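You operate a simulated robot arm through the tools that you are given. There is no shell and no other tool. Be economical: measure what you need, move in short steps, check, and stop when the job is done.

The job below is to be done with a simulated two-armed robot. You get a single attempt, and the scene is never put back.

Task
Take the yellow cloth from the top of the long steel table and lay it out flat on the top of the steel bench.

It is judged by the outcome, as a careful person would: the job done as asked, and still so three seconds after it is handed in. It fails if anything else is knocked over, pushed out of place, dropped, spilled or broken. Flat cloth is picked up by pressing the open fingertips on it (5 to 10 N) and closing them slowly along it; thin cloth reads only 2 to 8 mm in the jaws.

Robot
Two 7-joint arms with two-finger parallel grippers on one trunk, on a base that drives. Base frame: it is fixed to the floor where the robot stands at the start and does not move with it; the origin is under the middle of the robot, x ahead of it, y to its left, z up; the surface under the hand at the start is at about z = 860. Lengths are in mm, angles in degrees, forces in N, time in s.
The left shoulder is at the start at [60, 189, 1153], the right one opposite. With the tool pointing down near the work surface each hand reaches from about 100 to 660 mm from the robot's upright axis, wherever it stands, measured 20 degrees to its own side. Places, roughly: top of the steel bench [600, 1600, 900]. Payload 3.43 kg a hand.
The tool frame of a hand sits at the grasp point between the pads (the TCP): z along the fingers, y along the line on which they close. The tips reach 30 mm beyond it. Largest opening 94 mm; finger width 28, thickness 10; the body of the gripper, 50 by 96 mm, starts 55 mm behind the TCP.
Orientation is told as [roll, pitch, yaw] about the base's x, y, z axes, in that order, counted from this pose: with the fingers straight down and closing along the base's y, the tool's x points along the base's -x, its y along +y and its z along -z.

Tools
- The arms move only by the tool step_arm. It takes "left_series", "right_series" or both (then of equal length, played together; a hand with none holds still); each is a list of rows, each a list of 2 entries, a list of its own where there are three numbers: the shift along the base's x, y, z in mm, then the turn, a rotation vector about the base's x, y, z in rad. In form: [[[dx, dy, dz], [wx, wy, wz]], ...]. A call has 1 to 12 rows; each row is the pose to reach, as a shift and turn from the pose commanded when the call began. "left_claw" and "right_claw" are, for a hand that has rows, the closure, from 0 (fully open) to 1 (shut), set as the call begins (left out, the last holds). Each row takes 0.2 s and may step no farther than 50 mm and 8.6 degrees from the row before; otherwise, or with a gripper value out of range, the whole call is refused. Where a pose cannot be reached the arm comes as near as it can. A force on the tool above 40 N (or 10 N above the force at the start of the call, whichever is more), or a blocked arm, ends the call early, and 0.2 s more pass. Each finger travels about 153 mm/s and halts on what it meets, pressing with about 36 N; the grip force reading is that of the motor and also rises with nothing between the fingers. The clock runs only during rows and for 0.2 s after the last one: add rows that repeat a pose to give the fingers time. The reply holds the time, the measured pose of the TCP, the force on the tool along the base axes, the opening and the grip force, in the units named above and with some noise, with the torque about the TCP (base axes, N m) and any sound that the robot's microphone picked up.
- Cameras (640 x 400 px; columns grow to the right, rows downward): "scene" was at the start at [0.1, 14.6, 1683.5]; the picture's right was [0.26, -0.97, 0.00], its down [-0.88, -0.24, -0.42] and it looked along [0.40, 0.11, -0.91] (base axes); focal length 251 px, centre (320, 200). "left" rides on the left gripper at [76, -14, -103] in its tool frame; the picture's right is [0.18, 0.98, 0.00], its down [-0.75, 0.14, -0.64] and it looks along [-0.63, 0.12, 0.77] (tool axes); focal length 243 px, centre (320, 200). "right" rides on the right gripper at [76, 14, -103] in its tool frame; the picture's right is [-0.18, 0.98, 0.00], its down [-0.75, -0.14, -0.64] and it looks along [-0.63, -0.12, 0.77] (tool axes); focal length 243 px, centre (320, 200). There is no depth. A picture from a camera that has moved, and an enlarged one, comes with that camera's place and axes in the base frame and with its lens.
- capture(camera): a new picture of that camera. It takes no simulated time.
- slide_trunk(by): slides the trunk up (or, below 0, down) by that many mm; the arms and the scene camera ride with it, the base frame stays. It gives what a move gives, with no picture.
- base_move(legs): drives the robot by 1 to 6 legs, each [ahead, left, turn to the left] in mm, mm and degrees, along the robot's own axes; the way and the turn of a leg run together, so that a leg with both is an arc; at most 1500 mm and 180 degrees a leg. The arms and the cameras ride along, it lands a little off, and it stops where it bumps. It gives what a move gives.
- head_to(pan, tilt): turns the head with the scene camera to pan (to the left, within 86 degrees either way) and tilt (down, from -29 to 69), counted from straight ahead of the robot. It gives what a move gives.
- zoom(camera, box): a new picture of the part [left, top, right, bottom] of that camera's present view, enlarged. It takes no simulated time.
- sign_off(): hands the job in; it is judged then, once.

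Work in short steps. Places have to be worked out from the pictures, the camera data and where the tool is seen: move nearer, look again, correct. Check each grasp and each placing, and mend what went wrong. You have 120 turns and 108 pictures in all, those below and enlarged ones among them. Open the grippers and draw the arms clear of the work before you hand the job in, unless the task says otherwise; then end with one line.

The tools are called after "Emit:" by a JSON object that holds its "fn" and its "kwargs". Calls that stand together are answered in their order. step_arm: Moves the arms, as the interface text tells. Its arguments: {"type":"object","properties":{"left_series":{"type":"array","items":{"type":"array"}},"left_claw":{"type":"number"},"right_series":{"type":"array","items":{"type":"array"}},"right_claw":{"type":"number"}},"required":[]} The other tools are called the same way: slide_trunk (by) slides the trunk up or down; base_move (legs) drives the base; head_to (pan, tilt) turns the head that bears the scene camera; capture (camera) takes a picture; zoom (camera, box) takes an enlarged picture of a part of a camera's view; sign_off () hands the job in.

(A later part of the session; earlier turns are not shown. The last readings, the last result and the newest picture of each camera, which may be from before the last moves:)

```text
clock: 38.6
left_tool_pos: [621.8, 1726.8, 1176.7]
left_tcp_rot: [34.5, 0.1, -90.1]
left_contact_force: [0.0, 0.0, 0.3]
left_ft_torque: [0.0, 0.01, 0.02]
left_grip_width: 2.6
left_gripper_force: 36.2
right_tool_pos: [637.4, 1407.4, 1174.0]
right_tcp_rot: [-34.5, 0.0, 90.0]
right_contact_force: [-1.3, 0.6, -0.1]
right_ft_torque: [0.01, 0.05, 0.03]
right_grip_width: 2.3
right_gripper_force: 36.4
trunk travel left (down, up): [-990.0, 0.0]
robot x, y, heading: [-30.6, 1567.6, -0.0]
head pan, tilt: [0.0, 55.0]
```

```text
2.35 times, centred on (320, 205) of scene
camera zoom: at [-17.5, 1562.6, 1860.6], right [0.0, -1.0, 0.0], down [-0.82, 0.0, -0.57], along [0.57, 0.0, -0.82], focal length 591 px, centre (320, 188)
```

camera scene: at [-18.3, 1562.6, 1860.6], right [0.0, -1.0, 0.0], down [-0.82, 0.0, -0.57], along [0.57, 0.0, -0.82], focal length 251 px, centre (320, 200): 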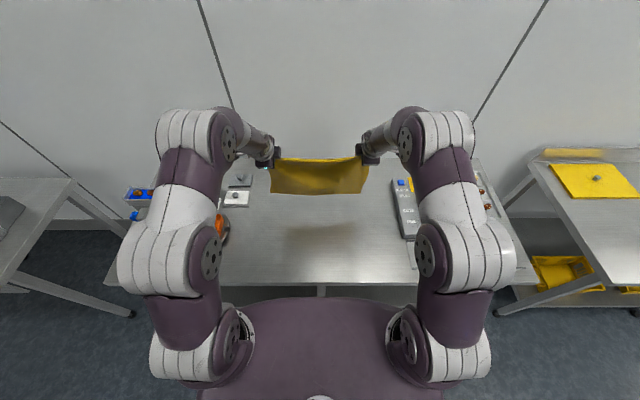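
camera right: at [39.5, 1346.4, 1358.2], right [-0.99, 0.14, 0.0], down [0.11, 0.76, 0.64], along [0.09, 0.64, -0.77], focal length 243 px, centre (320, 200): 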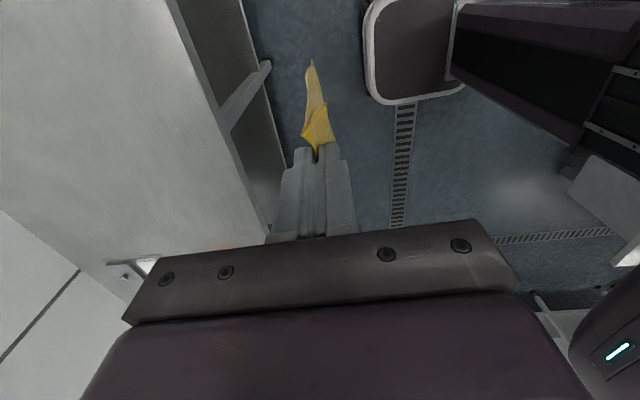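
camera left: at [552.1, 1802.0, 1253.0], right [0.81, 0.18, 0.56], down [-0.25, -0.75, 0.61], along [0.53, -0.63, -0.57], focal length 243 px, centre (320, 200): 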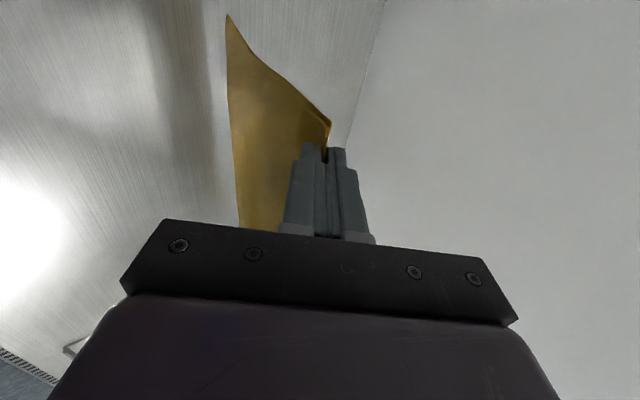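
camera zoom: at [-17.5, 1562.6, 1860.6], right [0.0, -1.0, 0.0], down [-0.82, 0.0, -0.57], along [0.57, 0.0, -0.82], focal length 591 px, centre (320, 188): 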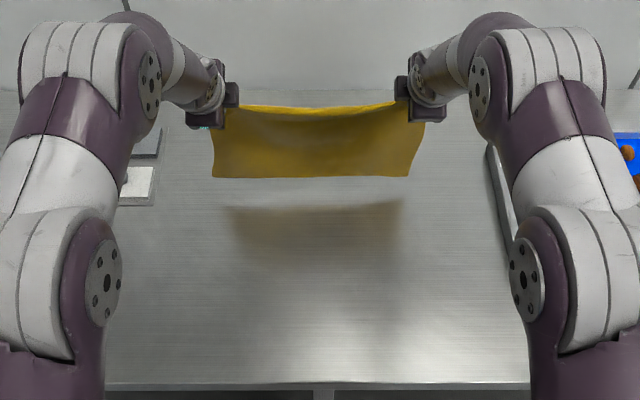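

The reflection shows the lower edge about 45 mm above the bench. I'll lower and sweep back along an arc so the edge lands and the body trails flat.

Emit:
{"fn": "step_arm", "kwargs": {"left_series": [[[-5, 0, -20], [0, 0, 0]], [[-15, 0, -38], [0, 0, 0]], [[-32, 0, -47], [0, 0, 0]], [[-56, 0, -54], [0, 0, 0]], [[-83, 0, -64], [0, 0, 0]], [[-110, 0, -78], [0, 0, 0]], [[-133, 0, -96], [0, 0, 0]], [[-133, 0, -96], [0, 0, 0]]], "right_series": [[[-5, 0, -20], [0, 0, 0]], [[-15, 0, -38], [0, 0, 0]], [[-32, 0, -47], [0, 0, 0]], [[-56, 0, -54], [0, 0, 0]], [[-83, 0, -64], [0, 0, 0]], [[-110, 0, -78], [0, 0, 0]], [[-133, 0, -96], [0, 0, 0]], [[-133, 0, -96], [0, 0, 0]]]}}

Emit:
{"fn": "capture", "kwargs": {"camera": "left"}}

Emit:
{"fn": "zoom", "kwargs": {"camera": "scene", "box": [200, 120, 440, 290]}}

```text
clock: 40.5
left_tool_pos: [503.2, 1730.9, 1091.3]
left_tcp_rot: [33.9, 1.0, -89.5]
left_contact_force: [0.7, -0.7, 0.8]
left_ft_torque: [0.0, 0.05, -0.01]
left_grip_width: 2.3
left_gripper_force: 36.6
left hand out of reach, approached as far as the arm can: row 7
right_tool_pos: [508.6, 1404.5, 1079.7]
right_tcp_rot: [-34.3, 0.0, 89.8]
right_contact_force: [0.8, 0.9, -0.5]
right_ft_torque: [0.05, 0.07, 0.04]
right_grip_width: 2.2
right_gripper_force: 36.0
right hand out of reach, approached as far as the arm can: row 7, 8
trunk travel left (down, up): [-990.0, 0.0]
robot x, y, heading: [-31.4, 1562.6, -0.2]
head pan, tilt: [0.0, 55.0]
```

```text
77 pictures are left
camera left: at [432.7, 1804.5, 1169.1], right [0.81, 0.18, 0.55], down [-0.24, -0.77, 0.6], along [0.53, -0.62, -0.58], focal length 243 px, centre (320, 200)
```

left: 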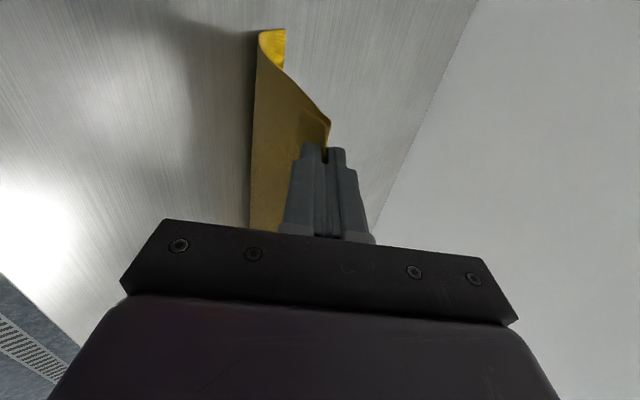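

```text
2.35 times, centred on (320, 205) of scene
camera zoom: at [-16.4, 1562.9, 1860.6], right [0.0, -1.0, 0.0], down [-0.82, 0.0, -0.57], along [0.57, 0.0, -0.82], focal length 591 px, centre (320, 188)
```

zoom: 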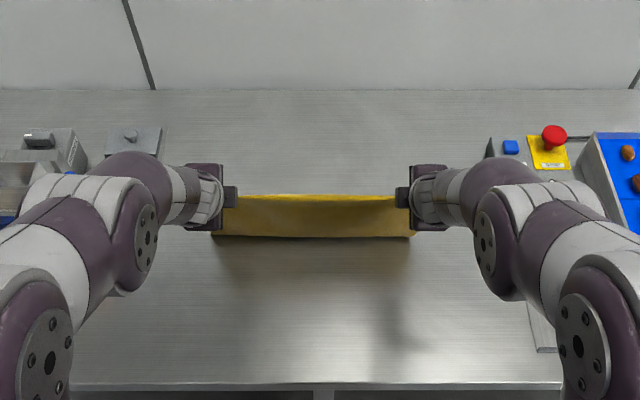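

The edge landed and trails properly, but the arms near a joint limit with the trunk so high. I'll look at the whole arm posture before lowering the trunk.

Emit:
{"fn": "capture", "kwargs": {"camera": "scene"}}

Emit:
{"fn": "capture", "kwargs": {"camera": "right"}}

```text
75 pictures are left
camera scene: at [-16.4, 1562.9, 1860.6], right [0.0, -1.0, 0.0], down [-0.82, 0.0, -0.57], along [0.57, 0.0, -0.82], focal length 251 px, centre (320, 200)
```

scene: 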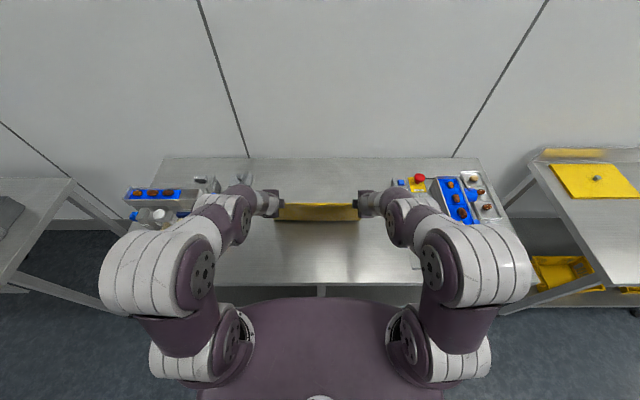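

```text
74 pictures are left
camera right: at [438.8, 1328.3, 1157.1], right [-0.81, 0.19, -0.55], down [-0.24, 0.75, 0.61], along [0.53, 0.63, -0.57], focal length 243 px, centre (320, 200)
```

right: 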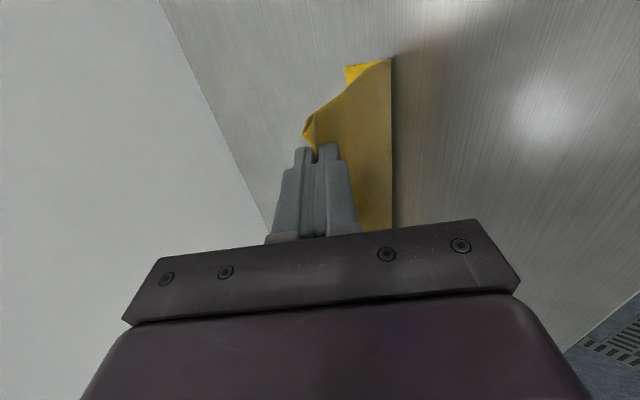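

The forearms are out sideways near the objects but high. I'll take most of the tilt back (fingers nearer vertical) so the forearms come from above again, holding position.

Emit:
{"fn": "step_arm", "kwargs": {"left_series": [[[0, 0, 0], [0, 0.1, 0]], [[0, 0, 0], [0, 0.2, 0]], [[0, 0, 0], [0, 0.3, 0]], [[0, 0, 0], [0, 0.4, 0]], [[0, 0, 0], [0, 0.4, 0]]], "right_series": [[[0, 0, 0], [0, 0.1, 0]], [[0, 0, 0], [0, 0.2, 0]], [[0, 0, 0], [0, 0.3, 0]], [[0, 0, 0], [0, 0.4, 0]], [[0, 0, 0], [0, 0.4, 0]]]}}

Emit:
{"fn": "capture", "kwargs": {"camera": "scene"}}

```text
clock: 41.6
left_tool_pos: [494.3, 1732.2, 1081.0]
left_tcp_rot: [13.7, 1.5, -89.7]
left_contact_force: [1.6, -7.8, -0.4]
left_ft_torque: [-0.17, -0.03, -0.02]
left_grip_width: 2.5
left_gripper_force: 36.1
left hand out of reach, approached as far as the arm can: row 4, 5
right_tool_pos: [517.6, 1398.2, 1083.3]
right_tcp_rot: [-17.5, 1.9, 89.3]
right_contact_force: [-1.1, 7.8, -0.1]
right_ft_torque: [0.19, 0.02, 0.09]
right_grip_width: 2.2
right_gripper_force: 35.8
right hand out of reach, approached as far as the arm can: row 3, 4, 5
trunk travel left (down, up): [-990.0, 0.0]
robot x, y, heading: [-27.7, 1565.7, -0.2]
head pan, tilt: [0.0, 55.0]
```

```text
73 pictures are left
camera scene: at [-15.9, 1562.6, 1860.6], right [0.0, -1.0, 0.0], down [-0.82, 0.0, -0.57], along [0.57, 0.0, -0.82], focal length 251 px, centre (320, 200)
```

scene: 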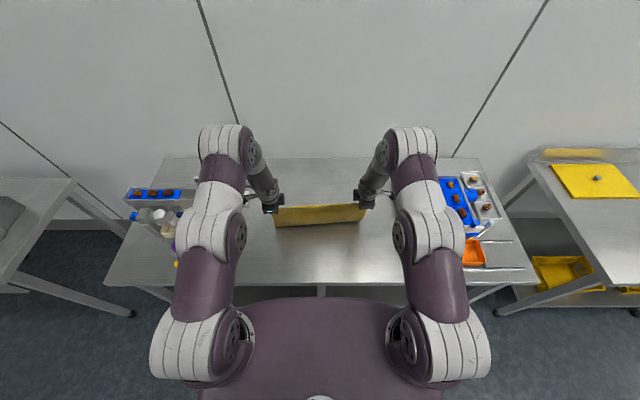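

The elbows are up again, but the hands drifted apart and stretch the cloth with 8 N. I'll let them settle at the commanded pose.

Emit:
{"fn": "step_arm", "kwargs": {"left_series": [[[0, -2, 0], [0, 0, 0]], [[0, -2, 0], [0, 0, 0]], [[0, -2, 0], [0, 0, 0]]], "right_series": [[[0, 2, 0], [0, 0, 0]], [[0, 2, 0], [0, 0, 0]], [[0, 2, 0], [0, 0, 0]]]}}

Emit:
{"fn": "capture", "kwargs": {"camera": "scene"}}

```text
clock: 42.5
left_tool_pos: [496.1, 1733.9, 1081.3]
left_tcp_rot: [12.4, 1.0, -89.9]
left_contact_force: [1.5, -6.7, -0.3]
left_ft_torque: [-0.13, -0.05, -0.01]
left_grip_width: 2.4
left_gripper_force: 36.3
right_tool_pos: [518.4, 1400.7, 1084.2]
right_tcp_rot: [-17.3, 1.9, 89.2]
right_contact_force: [0.1, 6.9, -0.2]
right_ft_torque: [0.17, 0.0, 0.04]
right_grip_width: 2.1
right_gripper_force: 36.6
trunk travel left (down, up): [-990.0, 0.0]
robot x, y, heading: [-29.3, 1565.1, -0.2]
head pan, tilt: [0.0, 55.0]
```

```text
72 pictures are left
camera scene: at [-16.7, 1562.5, 1860.6], right [0.0, -1.0, 0.0], down [-0.82, 0.0, -0.57], along [0.57, 0.0, -0.82], focal length 251 px, centre (320, 200)
```

scene: 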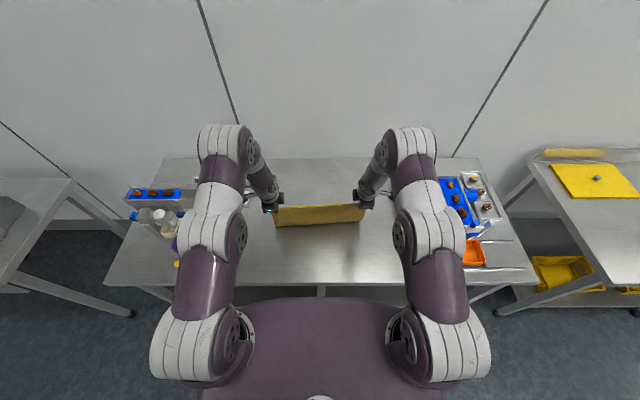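

The commanded pose was reset to the reached one. I'll bring the hands 9 mm closer in total and even out x.

Emit:
{"fn": "step_arm", "kwargs": {"left_series": [[[0, -3, 0], [0, 0, 0]], [[0, -5, 0], [0, 0, 0]], [[0, -5, 0], [0, 0, 0]]], "right_series": [[[-4, 3, -1], [0, 0, 0]], [[-8, 5, -2], [0, 0, 0]], [[-8, 5, -2], [0, 0, 0]]]}}

Emit:
{"fn": "slide_trunk", "kwargs": {"by": -50}}

Emit:
{"fn": "capture", "kwargs": {"camera": "scene"}}

Emit:
{"fn": "capture", "kwargs": {"camera": "left"}}

```text
clock: 43.2
left_tool_pos: [497.1, 1726.1, 1083.8]
left_tcp_rot: [11.6, 0.0, -90.3]
left_contact_force: [0.5, 0.1, 0.0]
left_ft_torque: [-0.05, -0.01, 0.0]
left_grip_width: 2.1
left_gripper_force: 35.7
right_tool_pos: [509.7, 1405.5, 1082.9]
right_tcp_rot: [-17.4, 1.9, 89.1]
right_contact_force: [-0.4, 0.4, -0.1]
right_ft_torque: [-0.01, -0.02, 0.01]
right_grip_width: 2.0
right_gripper_force: 35.8
trunk travel left (down, up): [-990.0, 0.0]
robot x, y, heading: [-29.3, 1566.3, -0.0]
head pan, tilt: [0.0, 55.0]
```

```text
clock: 44.2
left_tool_pos: [495.9, 1726.9, 1033.2]
left_tcp_rot: [11.5, -0.1, -90.1]
left_contact_force: [0.2, -0.7, 0.7]
left_ft_torque: [-0.01, -0.03, -0.03]
left_grip_width: 2.4
left_gripper_force: 35.7
right_tool_pos: [510.9, 1405.0, 1032.1]
right_tcp_rot: [-17.4, 1.9, 89.2]
right_contact_force: [0.2, 0.0, -0.5]
right_ft_torque: [-0.01, -0.01, 0.03]
right_grip_width: 2.4
right_gripper_force: 35.9
trunk travel left (down, up): [-940.0, 50.0]
robot x, y, heading: [-31.8, 1563.0, -0.2]
head pan, tilt: [0.0, 55.0]
```

```text
71 pictures are left
camera scene: at [-17.7, 1562.6, 1810.6], right [0.0, -1.0, 0.0], down [-0.82, 0.0, -0.57], along [0.57, 0.0, -0.82], focal length 251 px, centre (320, 200)
```

scene: 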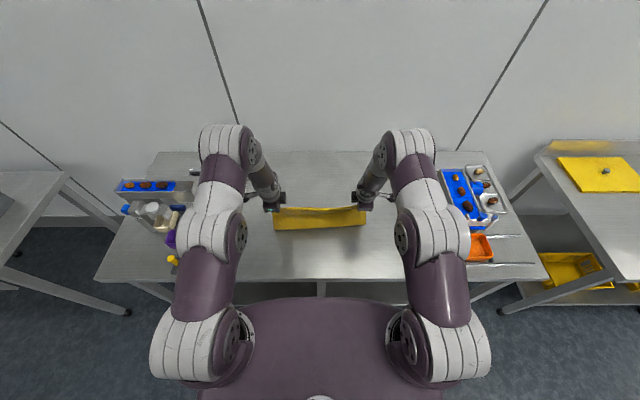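

```text
70 pictures are left
camera left: at [461.4, 1802.2, 1131.3], right [0.96, 0.18, 0.2], down [0.01, -0.75, 0.66], along [0.27, -0.63, -0.73], focal length 243 px, centre (320, 200)
```

left: 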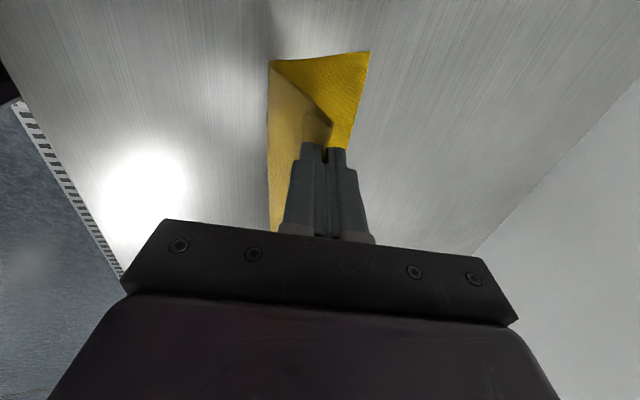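

The far edge lies at x≈557 and the cloth folds over nicely. I'll alternate pulling back with the arms and lowering the trunk.

Emit:
{"fn": "step_arm", "kwargs": {"left_series": [[[-20, 0, 0], [0, 0, 0]], [[-40, 0, 0], [0, 0, 0]], [[-60, 0, -5], [0, 0, 0]], [[-60, 0, -5], [0, 0, 0]]], "right_series": [[[-20, 0, 0], [0, 0, 0]], [[-40, 0, 0], [0, 0, 0]], [[-60, 0, -5], [0, 0, 0]], [[-60, 0, -5], [0, 0, 0]]]}}

Emit:
{"fn": "slide_trunk", "kwargs": {"by": -40}}

Emit:
{"fn": "step_arm", "kwargs": {"left_series": [[[-15, 0, 0], [0, 0, 0]], [[-30, 0, 0], [0, 0, 0]], [[-40, 0, 0], [0, 0, 0]], [[-40, 0, 0], [0, 0, 0]]], "right_series": [[[-15, 0, 0], [0, 0, 0]], [[-30, 0, 0], [0, 0, 0]], [[-40, 0, 0], [0, 0, 0]], [[-40, 0, 0], [0, 0, 0]]]}}

Emit:
{"fn": "capture", "kwargs": {"camera": "left"}}

Emit:
{"fn": "capture", "kwargs": {"camera": "right"}}

Emit:
{"fn": "capture", "kwargs": {"camera": "scene"}}

```text
clock: 45.2
left_tool_pos: [435.9, 1726.1, 1031.2]
left_tcp_rot: [11.5, 0.0, -90.3]
left_contact_force: [0.4, -0.4, -1.1]
left_ft_torque: [0.01, -0.03, 0.01]
left_grip_width: 2.3
left_gripper_force: 35.6
right_tool_pos: [450.7, 1405.1, 1026.0]
right_tcp_rot: [-17.4, 1.9, 89.1]
right_contact_force: [0.4, 0.0, -0.3]
right_ft_torque: [-0.02, -0.1, -0.01]
right_grip_width: 2.3
right_gripper_force: 36.3
trunk travel left (down, up): [-940.0, 50.0]
robot x, y, heading: [-32.7, 1563.2, -0.2]
head pan, tilt: [0.0, 55.0]
```

```text
clock: 46.0
left_tool_pos: [434.9, 1724.9, 990.4]
left_tcp_rot: [11.6, 0.0, -90.2]
left_contact_force: [0.0, -0.1, 0.1]
left_ft_torque: [-0.02, -0.02, 0.0]
left_grip_width: 2.1
left_gripper_force: 35.6
right_tool_pos: [449.0, 1404.8, 985.3]
right_tcp_rot: [-17.4, 2.0, 89.1]
right_contact_force: [0.4, 0.5, -0.3]
right_ft_torque: [0.02, -0.02, -0.02]
right_grip_width: 2.2
right_gripper_force: 35.9
trunk travel left (down, up): [-900.0, 90.0]
robot x, y, heading: [-27.2, 1564.3, -0.2]
head pan, tilt: [0.0, 55.0]
```

```text
clock: 47.0
left_tool_pos: [395.9, 1723.9, 989.6]
left_tcp_rot: [11.3, 0.0, -90.2]
left_contact_force: [-0.8, -0.7, -0.4]
left_ft_torque: [0.01, -0.02, 0.03]
left_grip_width: 2.2
left_gripper_force: 35.8
right_tool_pos: [411.5, 1404.8, 987.0]
right_tcp_rot: [-17.3, 2.0, 89.3]
right_contact_force: [-0.2, 0.0, 0.3]
right_ft_torque: [-0.02, -0.05, 0.02]
right_grip_width: 2.5
right_gripper_force: 36.1
trunk travel left (down, up): [-900.0, 90.0]
robot x, y, heading: [-29.1, 1564.1, 0.1]
head pan, tilt: [0.0, 55.0]
```

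```text
69 pictures are left
camera left: at [360.8, 1799.9, 1088.2], right [0.96, 0.18, 0.19], down [0.01, -0.75, 0.66], along [0.27, -0.63, -0.73], focal length 243 px, centre (320, 200)
```

left: 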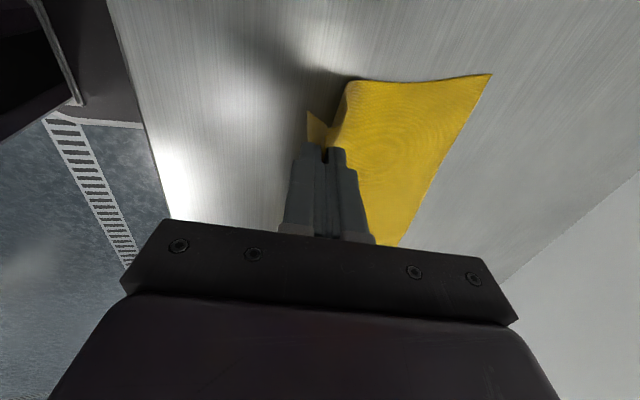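

```text
68 pictures are left
camera right: at [364.2, 1332.3, 1083.1], right [-0.94, 0.19, -0.3], down [-0.05, 0.78, 0.63], along [0.35, 0.6, -0.72], focal length 243 px, centre (320, 200)
```

right: 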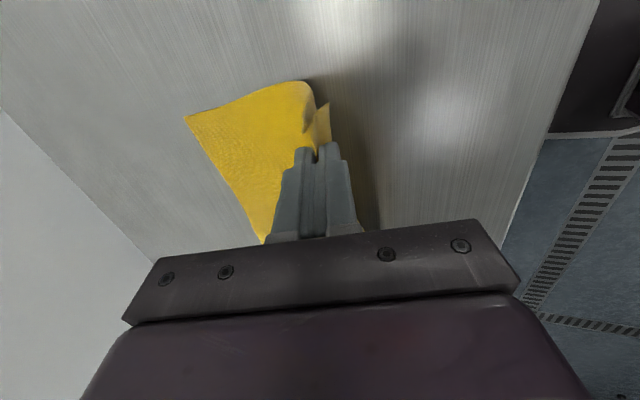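

```text
67 pictures are left
camera scene: at [-16.8, 1562.7, 1770.6], right [0.0, -1.0, 0.0], down [-0.82, 0.0, -0.57], along [0.57, 0.0, -0.82], focal length 251 px, centre (320, 200)
```

scene: 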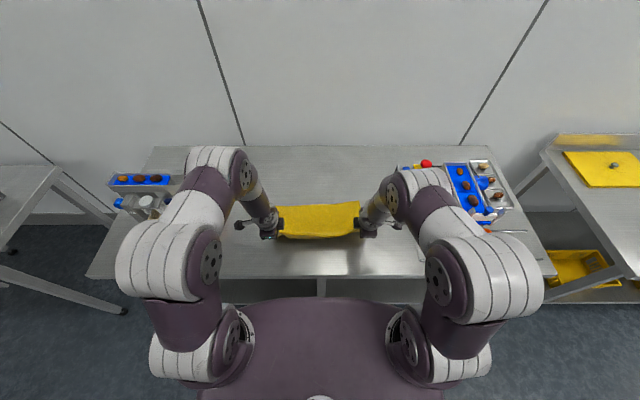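

Laying is going well: far edge at x≈548, tips ~60 mm above the bench, and the outer flap hangs on the near side. I'll lower 20, then pull back to taut before the flap touches.

Emit:
{"fn": "slide_trunk", "kwargs": {"by": -20}}

Emit:
{"fn": "step_arm", "kwargs": {"left_series": [[[-15, 0, 0], [0, 0, 0]], [[-30, 0, 0], [0, 0, 0]], [[-45, 0, 0], [0, 0, 0]], [[-58, 0, 0], [0, 0, 0]], [[-58, 0, 0], [0, 0, 0]]], "right_series": [[[-15, 0, 0], [0, 0, 0]], [[-30, 0, 0], [0, 0, 0]], [[-45, 0, 0], [0, 0, 0]], [[-58, 0, 0], [0, 0, 0]], [[-58, 0, 0], [0, 0, 0]]]}}

Emit:
{"fn": "capture", "kwargs": {"camera": "left"}}

Emit:
{"fn": "capture", "kwargs": {"camera": "right"}}

Emit:
{"fn": "zoom", "kwargs": {"camera": "scene", "box": [220, 160, 420, 320]}}

```text
clock: 47.7
left_tool_pos: [396.5, 1725.0, 970.5]
left_tcp_rot: [11.4, 0.0, -90.3]
left_contact_force: [-0.3, -0.5, 0.2]
left_ft_torque: [-0.01, -0.03, 0.0]
left_grip_width: 2.5
left_gripper_force: 36.3
right_tool_pos: [409.6, 1405.1, 966.2]
right_tcp_rot: [-17.4, 1.9, 89.2]
right_contact_force: [0.0, 0.5, 0.5]
right_ft_torque: [0.03, -0.05, -0.01]
right_grip_width: 2.3
right_gripper_force: 35.9
trunk travel left (down, up): [-880.0, 110.0]
robot x, y, heading: [-31.5, 1563.4, -0.2]
head pan, tilt: [0.0, 55.0]
```

```text
clock: 48.9
left_tool_pos: [337.7, 1724.1, 968.4]
left_tcp_rot: [11.4, -0.1, -90.2]
left_contact_force: [-0.3, 0.2, -0.3]
left_ft_torque: [0.01, -0.07, -0.03]
left_grip_width: 2.5
left_gripper_force: 36.0
right_tool_pos: [350.5, 1405.6, 967.8]
right_tcp_rot: [-17.4, 1.9, 89.2]
right_contact_force: [0.3, 0.9, -0.5]
right_ft_torque: [0.02, -0.05, 0.02]
right_grip_width: 2.1
right_gripper_force: 36.3
trunk travel left (down, up): [-880.0, 110.0]
robot x, y, heading: [-31.7, 1565.5, 0.0]
head pan, tilt: [0.0, 55.0]
```

```text
66 pictures are left
camera left: at [303.1, 1799.0, 1066.1], right [0.96, 0.18, 0.2], down [0.01, -0.75, 0.66], along [0.27, -0.63, -0.73], focal length 243 px, centre (320, 200)
```

left: 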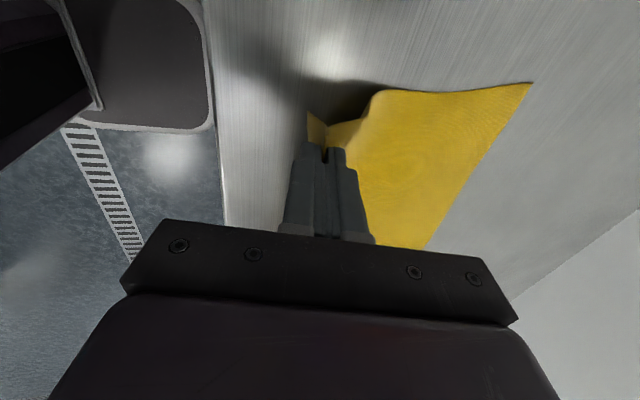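

```text
65 pictures are left
camera right: at [305.1, 1332.2, 1063.9], right [-0.94, 0.19, -0.3], down [-0.05, 0.78, 0.63], along [0.35, 0.6, -0.72], focal length 243 px, centre (320, 200)
```

right: 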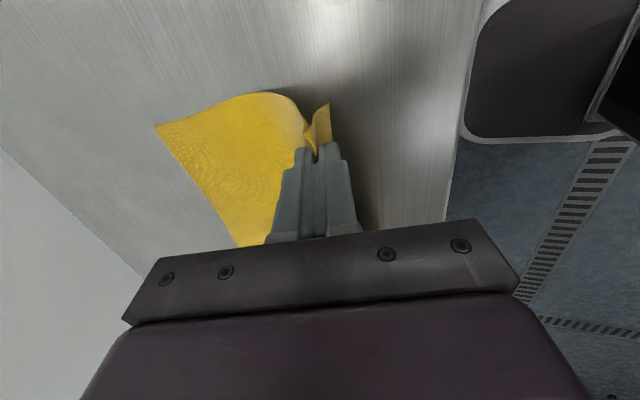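

```text
2.50 times, centred on (320, 240) of scene
camera zoom: at [-16.6, 1562.5, 1750.6], right [0.0, -1.0, 0.0], down [-0.82, 0.0, -0.57], along [0.57, 0.0, -0.82], focal length 628 px, centre (320, 100)
```

zoom: 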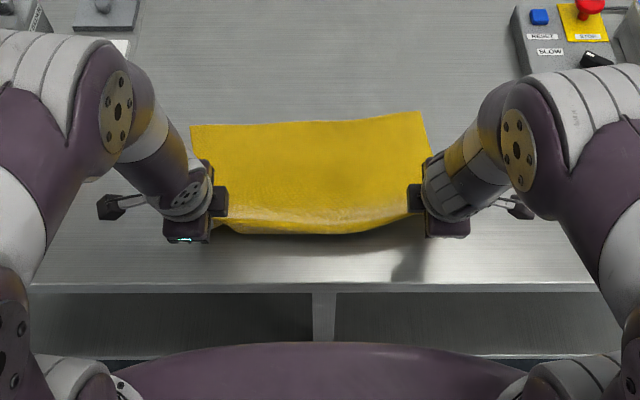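

The far edge has been dragged to x≈511–536. With a 275 mm cloth, the smoothed near edge would come too close to the bench edge (x≈263), so I'll lift again and re-lay it farther in. First I raise trunk and arms.

Emit:
{"fn": "slide_trunk", "kwargs": {"by": 110}}

Emit:
{"fn": "step_arm", "kwargs": {"left_series": [[[20, 0, 30], [0, 0, 0]], [[45, 0, 60], [0, 0, 0]], [[75, 0, 85], [0, 0, 0]], [[110, 0, 105], [0, 0, 0]], [[145, 0, 120], [0, 0, 0]], [[180, 0, 130], [0, 0, 0]], [[215, 0, 130], [0, 0, 0]], [[240, 0, 130], [0, 0, 0]], [[240, 0, 130], [0, 0, 0]]], "right_series": [[[20, 0, 30], [0, 0, 0]], [[45, 0, 60], [0, 0, 0]], [[75, 0, 85], [0, 0, 0]], [[110, 0, 105], [0, 0, 0]], [[145, 0, 120], [0, 0, 0]], [[180, 0, 130], [0, 0, 0]], [[215, 0, 130], [0, 0, 0]], [[240, 0, 130], [0, 0, 0]], [[240, 0, 130], [0, 0, 0]]]}}

Emit:
{"fn": "capture", "kwargs": {"camera": "scene"}}

Emit:
{"fn": "capture", "kwargs": {"camera": "left"}}

```text
clock: 50.3
left_tool_pos: [337.5, 1723.2, 1078.8]
left_tcp_rot: [11.4, 0.0, -90.2]
left_contact_force: [-0.5, -1.0, 0.0]
left_ft_torque: [-0.01, -0.01, -0.01]
left_grip_width: 2.6
left_gripper_force: 35.7
right_tool_pos: [351.0, 1405.7, 1076.7]
right_tcp_rot: [-17.4, 1.8, 89.2]
right_contact_force: [0.5, 0.4, 0.2]
right_ft_torque: [0.01, -0.05, -0.03]
right_grip_width: 2.3
right_gripper_force: 35.9
trunk travel left (down, up): [-990.0, 0.0]
robot x, y, heading: [-33.7, 1562.8, -0.0]
head pan, tilt: [0.0, 55.0]
```

```text
clock: 52.3
left_tool_pos: [576.3, 1723.6, 1208.9]
left_tcp_rot: [11.4, 0.0, -90.1]
left_contact_force: [0.6, -0.1, -0.3]
left_ft_torque: [-0.02, 0.03, 0.03]
left_grip_width: 2.3
left_gripper_force: 36.3
right_tool_pos: [590.1, 1403.3, 1207.1]
right_tcp_rot: [-17.3, 2.0, 89.2]
right_contact_force: [0.5, 0.3, 0.1]
right_ft_torque: [-0.02, -0.03, -0.02]
right_grip_width: 2.4
right_gripper_force: 36.5
trunk travel left (down, up): [-990.0, 0.0]
robot x, y, heading: [-31.9, 1563.9, 0.2]
head pan, tilt: [0.0, 55.0]
```

```text
63 pictures are left
camera scene: at [-19.0, 1562.9, 1860.7], right [0.0, -1.0, 0.0], down [-0.82, 0.0, -0.57], along [0.57, 0.0, -0.82], focal length 251 px, centre (320, 200)
```

scene: 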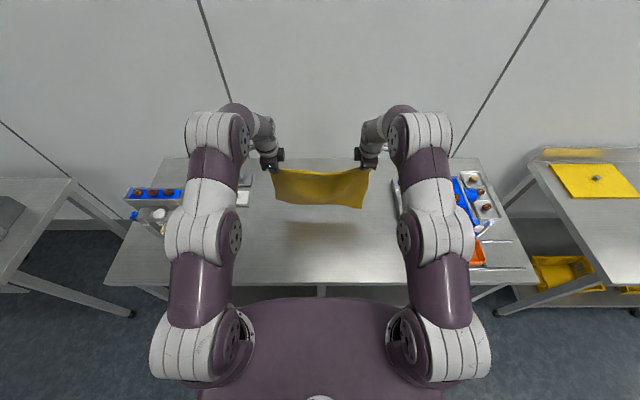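

```text
62 pictures are left
camera left: at [540.4, 1798.6, 1306.5], right [0.96, 0.18, 0.2], down [0.01, -0.75, 0.66], along [0.27, -0.63, -0.73], focal length 243 px, centre (320, 200)
```

left: 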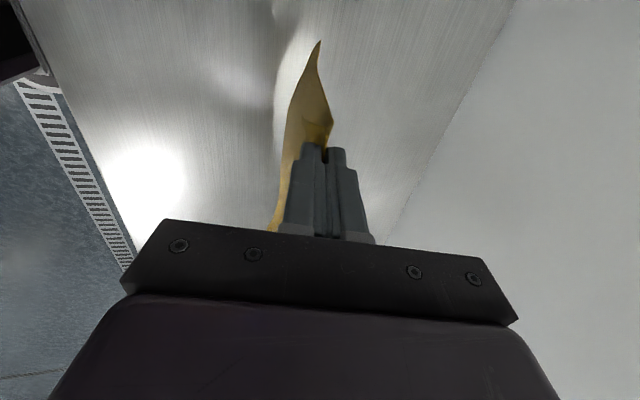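

The posture is good. I'll advance the base 40 mm and reach 45 mm further while lowering so the edge hangs just above the bench.

Emit:
{"fn": "base_move", "kwargs": {"legs": [[40, 0, 0]]}}

Emit:
{"fn": "step_arm", "kwargs": {"left_series": [[[20, 0, -10], [0, 0, 0]], [[40, 0, -20], [0, 0, 0]], [[45, 0, -30], [0, 0, 0]], [[45, 0, -40], [0, 0, 0]], [[45, 0, -40], [0, 0, 0]]], "right_series": [[[20, 0, -10], [0, 0, 0]], [[40, 0, -20], [0, 0, 0]], [[45, 0, -30], [0, 0, 0]], [[45, 0, -40], [0, 0, 0]], [[45, 0, -40], [0, 0, 0]]]}}

Emit:
{"fn": "zoom", "kwargs": {"camera": "scene", "box": [200, 120, 440, 290]}}

```text
clock: 53.2
left_tool_pos: [607.7, 1722.4, 1212.0]
left_tcp_rot: [11.9, -0.1, -90.4]
left_contact_force: [-0.9, -0.6, -0.5]
left_ft_torque: [0.03, 0.02, -0.02]
left_grip_width: 2.3
left_gripper_force: 36.1
right_tool_pos: [620.4, 1402.1, 1213.2]
right_tcp_rot: [-17.8, 1.9, 89.1]
right_contact_force: [-0.4, 0.7, 1.5]
right_ft_torque: [0.01, -0.02, 0.01]
right_grip_width: 2.2
right_gripper_force: 36.1
trunk travel left (down, up): [-990.0, 0.0]
robot x, y, heading: [8.3, 1562.7, -0.2]
head pan, tilt: [0.0, 55.0]
```

```text
clock: 54.4
left_tool_pos: [659.8, 1722.9, 1169.6]
left_tcp_rot: [11.5, -0.1, -90.4]
left_contact_force: [-0.1, -0.2, -0.5]
left_ft_torque: [0.0, 0.03, -0.01]
left_grip_width: 2.5
left_gripper_force: 35.8
right_tool_pos: [673.3, 1403.8, 1169.2]
right_tcp_rot: [-17.6, 1.9, 89.1]
right_contact_force: [-0.4, 0.2, -0.1]
right_ft_torque: [0.0, 0.01, 0.0]
right_grip_width: 2.0
right_gripper_force: 36.3
trunk travel left (down, up): [-990.0, 0.0]
robot x, y, heading: [4.6, 1564.5, -0.2]
head pan, tilt: [0.0, 55.0]
```

```text
2.35 times, centred on (320, 205) of scene
camera zoom: at [20.3, 1562.5, 1860.6], right [0.0, -1.0, 0.0], down [-0.82, 0.0, -0.57], along [0.57, 0.0, -0.82], focal length 591 px, centre (320, 188)
```

zoom: 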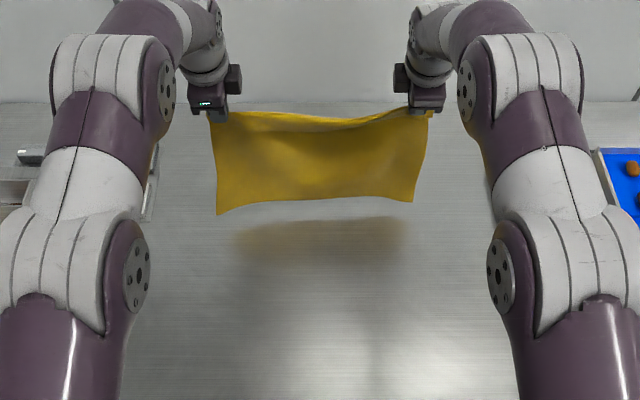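

Hands are at x≈660–673 with the edge ~30 mm above the bench. I'll sweep down and back again.

Emit:
{"fn": "step_arm", "kwargs": {"left_series": [[[-4, 0, -18], [0, 0, 0]], [[-12, 0, -34], [0, 0, 0]], [[-28, 0, -46], [0, 0, 0]], [[-50, 0, -56], [0, 0, 0]], [[-72, 0, -68], [0, 0, 0]], [[-95, 0, -82], [0, 0, 0]], [[-95, 0, -82], [0, 0, 0]]], "right_series": [[[-4, 0, -18], [0, 0, 0]], [[-12, 0, -34], [0, 0, 0]], [[-28, 0, -46], [0, 0, 0]], [[-50, 0, -56], [0, 0, 0]], [[-72, 0, -68], [0, 0, 0]], [[-95, 0, -82], [0, 0, 0]], [[-95, 0, -82], [0, 0, 0]]]}}

Emit:
{"fn": "capture", "kwargs": {"camera": "left"}}

Emit:
{"fn": "capture", "kwargs": {"camera": "scene"}}

```text
clock: 56.0
left_tool_pos: [565.9, 1721.8, 1086.1]
left_tcp_rot: [11.5, -0.1, -90.2]
left_contact_force: [0.1, -0.1, 0.3]
left_ft_torque: [-0.02, 0.02, -0.02]
left_grip_width: 2.3
left_gripper_force: 35.9
right_tool_pos: [578.1, 1403.0, 1084.8]
right_tcp_rot: [-17.4, 1.9, 89.2]
right_contact_force: [-0.2, -0.3, -0.4]
right_ft_torque: [0.0, 0.0, 0.04]
right_grip_width: 2.2
right_gripper_force: 36.2
trunk travel left (down, up): [-990.0, 0.0]
robot x, y, heading: [5.1, 1562.1, -0.4]
head pan, tilt: [0.0, 55.0]
```

```text
60 pictures are left
camera left: at [530.7, 1797.7, 1184.6], right [0.96, 0.18, 0.19], down [0.01, -0.75, 0.66], along [0.27, -0.63, -0.73], focal length 243 px, centre (320, 200)
```

left: 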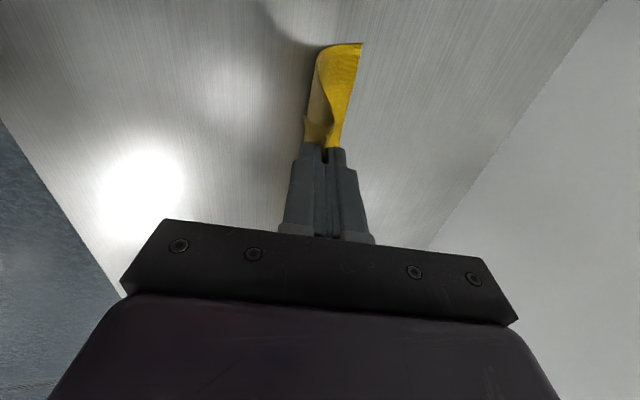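

```text
59 pictures are left
camera scene: at [22.3, 1562.4, 1860.6], right [0.0, -1.0, 0.0], down [-0.82, 0.0, -0.57], along [0.57, 0.0, -0.82], focal length 251 px, centre (320, 200)
```

scene: 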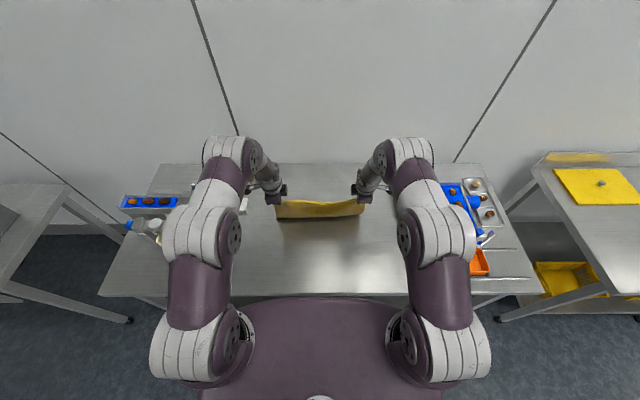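

The far edge landed at x≈637. I'll continue, lowering the trunk and pulling back in turn, stopping at just taut this time.

Emit:
{"fn": "slide_trunk", "kwargs": {"by": -45}}

Emit:
{"fn": "step_arm", "kwargs": {"left_series": [[[-15, 0, 0], [0, 0, 0]], [[-30, 0, 0], [0, 0, 0]], [[-50, 0, 0], [0, 0, 0]], [[-50, 0, 0], [0, 0, 0]]], "right_series": [[[-15, 0, 0], [0, 0, 0]], [[-30, 0, 0], [0, 0, 0]], [[-50, 0, 0], [0, 0, 0]], [[-50, 0, 0], [0, 0, 0]]]}}

Emit:
{"fn": "slide_trunk", "kwargs": {"by": -45}}

Emit:
{"fn": "step_arm", "kwargs": {"left_series": [[[-15, 0, 0], [0, 0, 0]], [[-30, 0, 0], [0, 0, 0]], [[-45, 0, 0], [0, 0, 0]], [[-45, 0, 0], [0, 0, 0]]], "right_series": [[[-15, 0, 0], [0, 0, 0]], [[-30, 0, 0], [0, 0, 0]], [[-45, 0, 0], [0, 0, 0]], [[-45, 0, 0], [0, 0, 0]]]}}

Emit:
{"fn": "slide_trunk", "kwargs": {"by": -20}}

Emit:
{"fn": "capture", "kwargs": {"camera": "left"}}

Emit:
{"fn": "capture", "kwargs": {"camera": "right"}}

Emit:
{"fn": "capture", "kwargs": {"camera": "scene"}}

```text
clock: 56.9
left_tool_pos: [565.3, 1720.7, 1042.9]
left_tcp_rot: [11.6, 0.0, -90.3]
left_contact_force: [0.6, -1.0, -0.1]
left_ft_torque: [0.03, 0.06, 0.01]
left_grip_width: 2.3
left_gripper_force: 35.7
right_tool_pos: [578.0, 1403.3, 1040.3]
right_tcp_rot: [-17.4, 1.9, 89.1]
right_contact_force: [-0.8, 0.3, 0.3]
right_ft_torque: [0.04, 0.02, 0.03]
right_grip_width: 2.3
right_gripper_force: 36.0
trunk travel left (down, up): [-945.0, 45.0]
robot x, y, heading: [7.6, 1561.1, 0.0]
head pan, tilt: [0.0, 55.0]
```

```text
clock: 57.9
left_tool_pos: [516.7, 1720.9, 1043.0]
left_tcp_rot: [11.4, 0.0, -90.3]
left_contact_force: [0.6, 0.2, 0.9]
left_ft_torque: [0.02, 0.05, 0.01]
left_grip_width: 2.4
left_gripper_force: 36.0
right_tool_pos: [527.8, 1402.9, 1038.5]
right_tcp_rot: [-17.4, 2.0, 89.1]
right_contact_force: [-0.7, 0.5, 0.6]
right_ft_torque: [0.01, 0.01, -0.01]
right_grip_width: 2.1
right_gripper_force: 36.1
trunk travel left (down, up): [-945.0, 45.0]
robot x, y, heading: [5.6, 1566.3, -0.2]
head pan, tilt: [0.0, 55.0]
```

```text
clock: 58.7
left_tool_pos: [515.8, 1721.6, 999.2]
left_tcp_rot: [11.6, 0.1, -90.3]
left_contact_force: [0.6, -0.1, 0.0]
left_ft_torque: [0.04, 0.03, 0.0]
left_grip_width: 2.4
left_gripper_force: 36.0
right_tool_pos: [526.7, 1404.6, 995.5]
right_tcp_rot: [-17.4, 1.9, 89.2]
right_contact_force: [0.3, -0.6, -0.1]
right_ft_torque: [0.0, 0.01, -0.03]
right_grip_width: 2.3
right_gripper_force: 35.7
trunk travel left (down, up): [-900.0, 90.0]
robot x, y, heading: [5.5, 1562.1, -0.3]
head pan, tilt: [0.0, 55.0]
```

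```text
clock: 59.7
left_tool_pos: [472.3, 1720.5, 998.9]
left_tcp_rot: [11.4, 0.0, -90.2]
left_contact_force: [-0.3, -0.1, -0.2]
left_ft_torque: [0.0, -0.03, 0.0]
left_grip_width: 2.3
left_gripper_force: 36.1
right_tool_pos: [483.4, 1402.1, 994.9]
right_tcp_rot: [-17.4, 1.9, 89.1]
right_contact_force: [0.2, -0.3, 0.6]
right_ft_torque: [0.0, 0.01, -0.01]
right_grip_width: 2.1
right_gripper_force: 36.3
trunk travel left (down, up): [-900.0, 90.0]
robot x, y, heading: [7.2, 1564.2, -0.3]
head pan, tilt: [0.0, 55.0]
```

```text
clock: 60.4
left_tool_pos: [471.4, 1721.1, 979.2]
left_tcp_rot: [11.4, 0.1, -90.3]
left_contact_force: [-0.3, 0.0, 0.2]
left_ft_torque: [-0.01, 0.01, -0.03]
left_grip_width: 2.3
left_gripper_force: 36.2
right_tool_pos: [483.2, 1403.5, 974.6]
right_tcp_rot: [-17.3, 1.9, 89.1]
right_contact_force: [-0.2, -0.4, -0.1]
right_ft_torque: [0.0, 0.01, -0.03]
right_grip_width: 2.2
right_gripper_force: 35.9
trunk travel left (down, up): [-880.0, 110.0]
robot x, y, heading: [6.3, 1568.1, -0.4]
head pan, tilt: [0.0, 55.0]
```

```text
58 pictures are left
camera left: at [437.0, 1796.2, 1076.9], right [0.96, 0.18, 0.2], down [0.01, -0.75, 0.66], along [0.27, -0.63, -0.73], focal length 243 px, centre (320, 200)
```

left: 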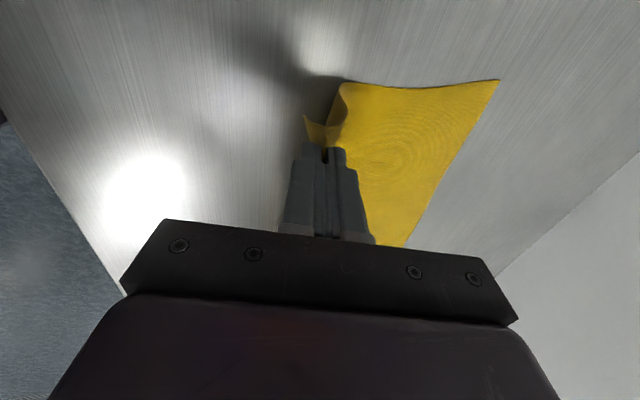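

```text
57 pictures are left
camera right: at [437.5, 1331.1, 1071.9], right [-0.94, 0.19, -0.3], down [-0.05, 0.78, 0.63], along [0.35, 0.6, -0.72], focal length 243 px, centre (320, 200)
```

right: 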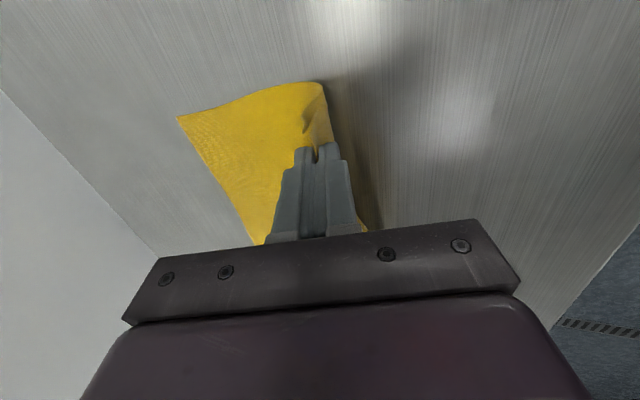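

```text
56 pictures are left
camera scene: at [21.9, 1562.5, 1750.6], right [0.0, -1.0, 0.0], down [-0.82, 0.0, -0.57], along [0.57, 0.0, -0.82], focal length 251 px, centre (320, 200)
```

scene: 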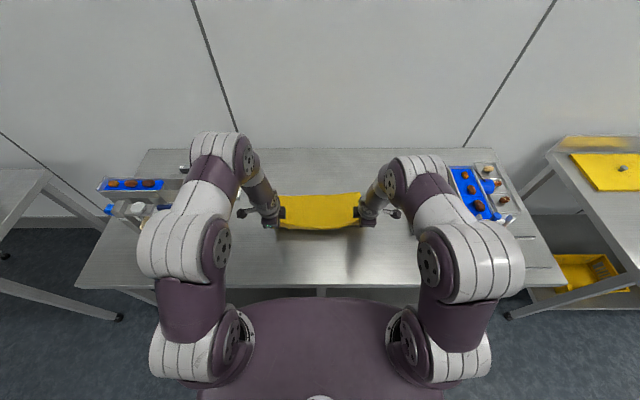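

Far edge is at x≈627–646, tips about 50 mm up. I'll pull back past taut by ~25 mm at this height, then lower while moving forward 25 mm so the near flap trails toward me rather than folding under.

Emit:
{"fn": "step_arm", "kwargs": {"left_series": [[[-15, 0, 0], [0, 0, 0]], [[-30, 0, 0], [0, 0, 0]], [[-45, 0, 0], [0, 0, 0]], [[-60, 0, 0], [0, 0, 0]], [[-70, 0, 0], [0, 0, 0]], [[-70, 0, 0], [0, 0, 0]]], "right_series": [[[-15, 0, 0], [0, 0, 0]], [[-30, 0, 0], [0, 0, 0]], [[-45, 0, 2], [0, 0, 0]], [[-60, 0, 3], [0, 0, 0]], [[-70, 0, 3], [0, 0, 0]], [[-70, 0, 3], [0, 0, 0]]]}}

Emit:
{"fn": "step_arm", "kwargs": {"left_series": [[[0, 0, -10], [0, 0, 0]], [[6, 0, -20], [0, 0, 0]], [[14, 0, -28], [0, 0, 0]], [[22, 0, -35], [0, 0, 0]], [[28, 0, -40], [0, 0, 0]], [[28, 0, -40], [0, 0, 0]]], "right_series": [[[0, 0, -10], [0, 0, 0]], [[6, 0, -20], [0, 0, 0]], [[14, 0, -28], [0, 0, 0]], [[22, 0, -35], [0, 0, 0]], [[28, 0, -40], [0, 0, 0]], [[28, 0, -40], [0, 0, 0]]]}}

Emit:
{"fn": "capture", "kwargs": {"camera": "left"}}

Emit:
{"fn": "capture", "kwargs": {"camera": "right"}}

Emit:
{"fn": "zoom", "kwargs": {"camera": "scene", "box": [220, 160, 420, 320]}}

```text
clock: 61.8
left_tool_pos: [402.9, 1720.9, 979.4]
left_tcp_rot: [11.5, 0.0, -90.2]
left_contact_force: [-0.2, 1.1, 0.2]
left_ft_torque: [-0.03, 0.02, 0.01]
left_grip_width: 2.6
left_gripper_force: 36.0
right_tool_pos: [413.3, 1402.7, 977.7]
right_tcp_rot: [-17.4, 1.8, 89.2]
right_contact_force: [1.1, -0.9, 0.2]
right_ft_torque: [0.0, -0.03, 0.0]
right_grip_width: 2.1
right_gripper_force: 36.3
trunk travel left (down, up): [-880.0, 110.0]
robot x, y, heading: [9.0, 1564.9, -0.3]
head pan, tilt: [0.0, 55.0]
```

```text
clock: 63.2
left_tool_pos: [429.7, 1720.5, 938.3]
left_tcp_rot: [11.6, 0.0, -90.2]
left_contact_force: [0.1, 0.2, -0.1]
left_ft_torque: [0.02, 0.07, 0.0]
left_grip_width: 2.6
left_gripper_force: 35.9
right_tool_pos: [438.9, 1403.4, 936.8]
right_tcp_rot: [-17.4, 1.9, 89.2]
right_contact_force: [0.3, 0.1, 0.3]
right_ft_torque: [0.01, 0.01, 0.0]
right_grip_width: 2.0
right_gripper_force: 36.2
trunk travel left (down, up): [-880.0, 110.0]
robot x, y, heading: [6.6, 1563.9, -0.1]
head pan, tilt: [0.0, 55.0]
```

```text
55 pictures are left
camera left: at [394.5, 1796.1, 1036.4], right [0.96, 0.18, 0.2], down [0.01, -0.75, 0.66], along [0.27, -0.63, -0.73], focal length 243 px, centre (320, 200)
```

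left: 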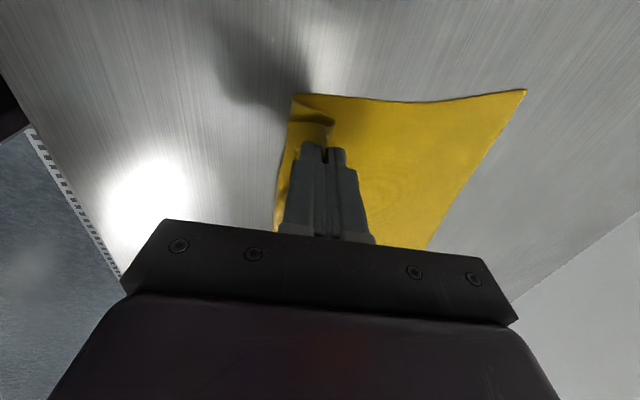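

```text
54 pictures are left
camera right: at [393.2, 1330.6, 1033.8], right [-0.94, 0.19, -0.3], down [-0.05, 0.78, 0.63], along [0.35, 0.6, -0.72], focal length 243 px, centre (320, 200)
```

right: 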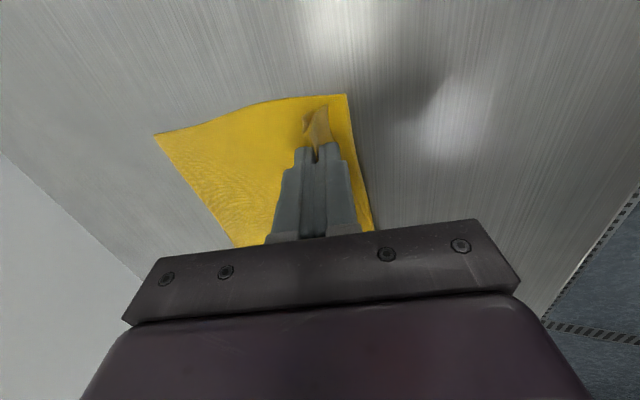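

```text
2.50 times, centred on (320, 240) of scene
camera zoom: at [21.0, 1562.4, 1750.6], right [0.0, -1.0, 0.0], down [-0.82, 0.0, -0.57], along [0.57, 0.0, -0.82], focal length 628 px, centre (320, 100)
```

zoom: 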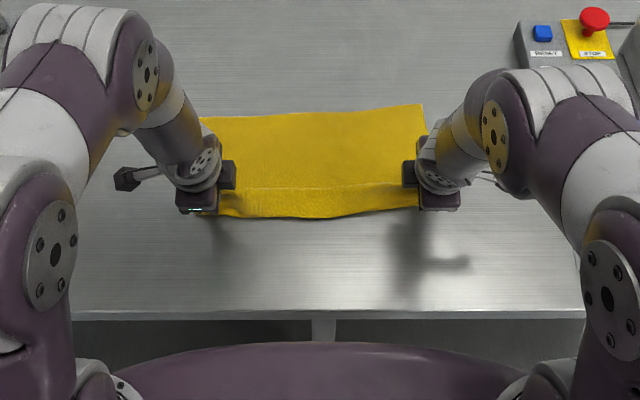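

The cloth is laid, with a slight slack loop at the jaws. I'll look closely at the flap near both jaws.

Emit:
{"fn": "zoom", "kwargs": {"camera": "left", "box": [250, 70, 410, 180]}}

Emit:
{"fn": "zoom", "kwargs": {"camera": "right", "box": [230, 70, 390, 180]}}

Emit:
{"fn": "zoom", "kwargs": {"camera": "scene", "box": [270, 190, 370, 260]}}

```text
3.64 times, centred on (330, 125) of left
camera zoom: at [394.5, 1796.1, 1036.4], right [0.96, 0.18, 0.2], down [0.01, -0.75, 0.66], along [0.27, -0.63, -0.73], focal length 882 px, centre (284, 473)
```

zoom: 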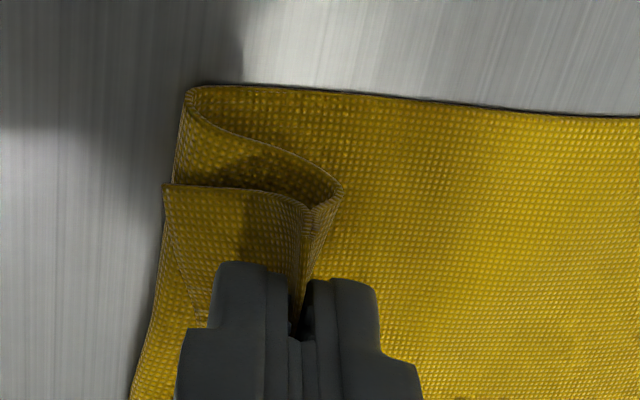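

```text
3.64 times, centred on (310, 125) of right
camera zoom: at [393.2, 1330.6, 1033.8], right [-0.94, 0.19, -0.3], down [-0.05, 0.78, 0.63], along [0.35, 0.6, -0.72], focal length 882 px, centre (356, 473)
```

zoom: 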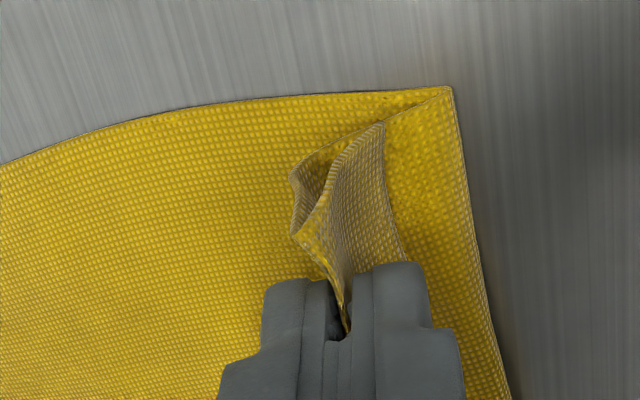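

```text
5.71 times, centred on (320, 225) of scene
camera zoom: at [21.0, 1562.4, 1750.6], right [0.0, -1.0, 0.0], down [-0.82, 0.0, -0.57], along [0.57, 0.0, -0.82], focal length 1435 px, centre (320, 57)
```

zoom: 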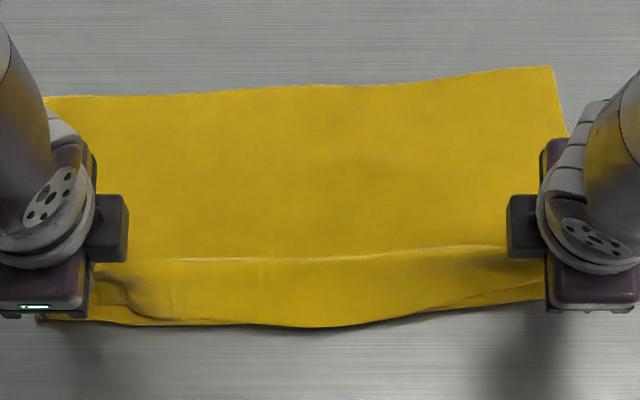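

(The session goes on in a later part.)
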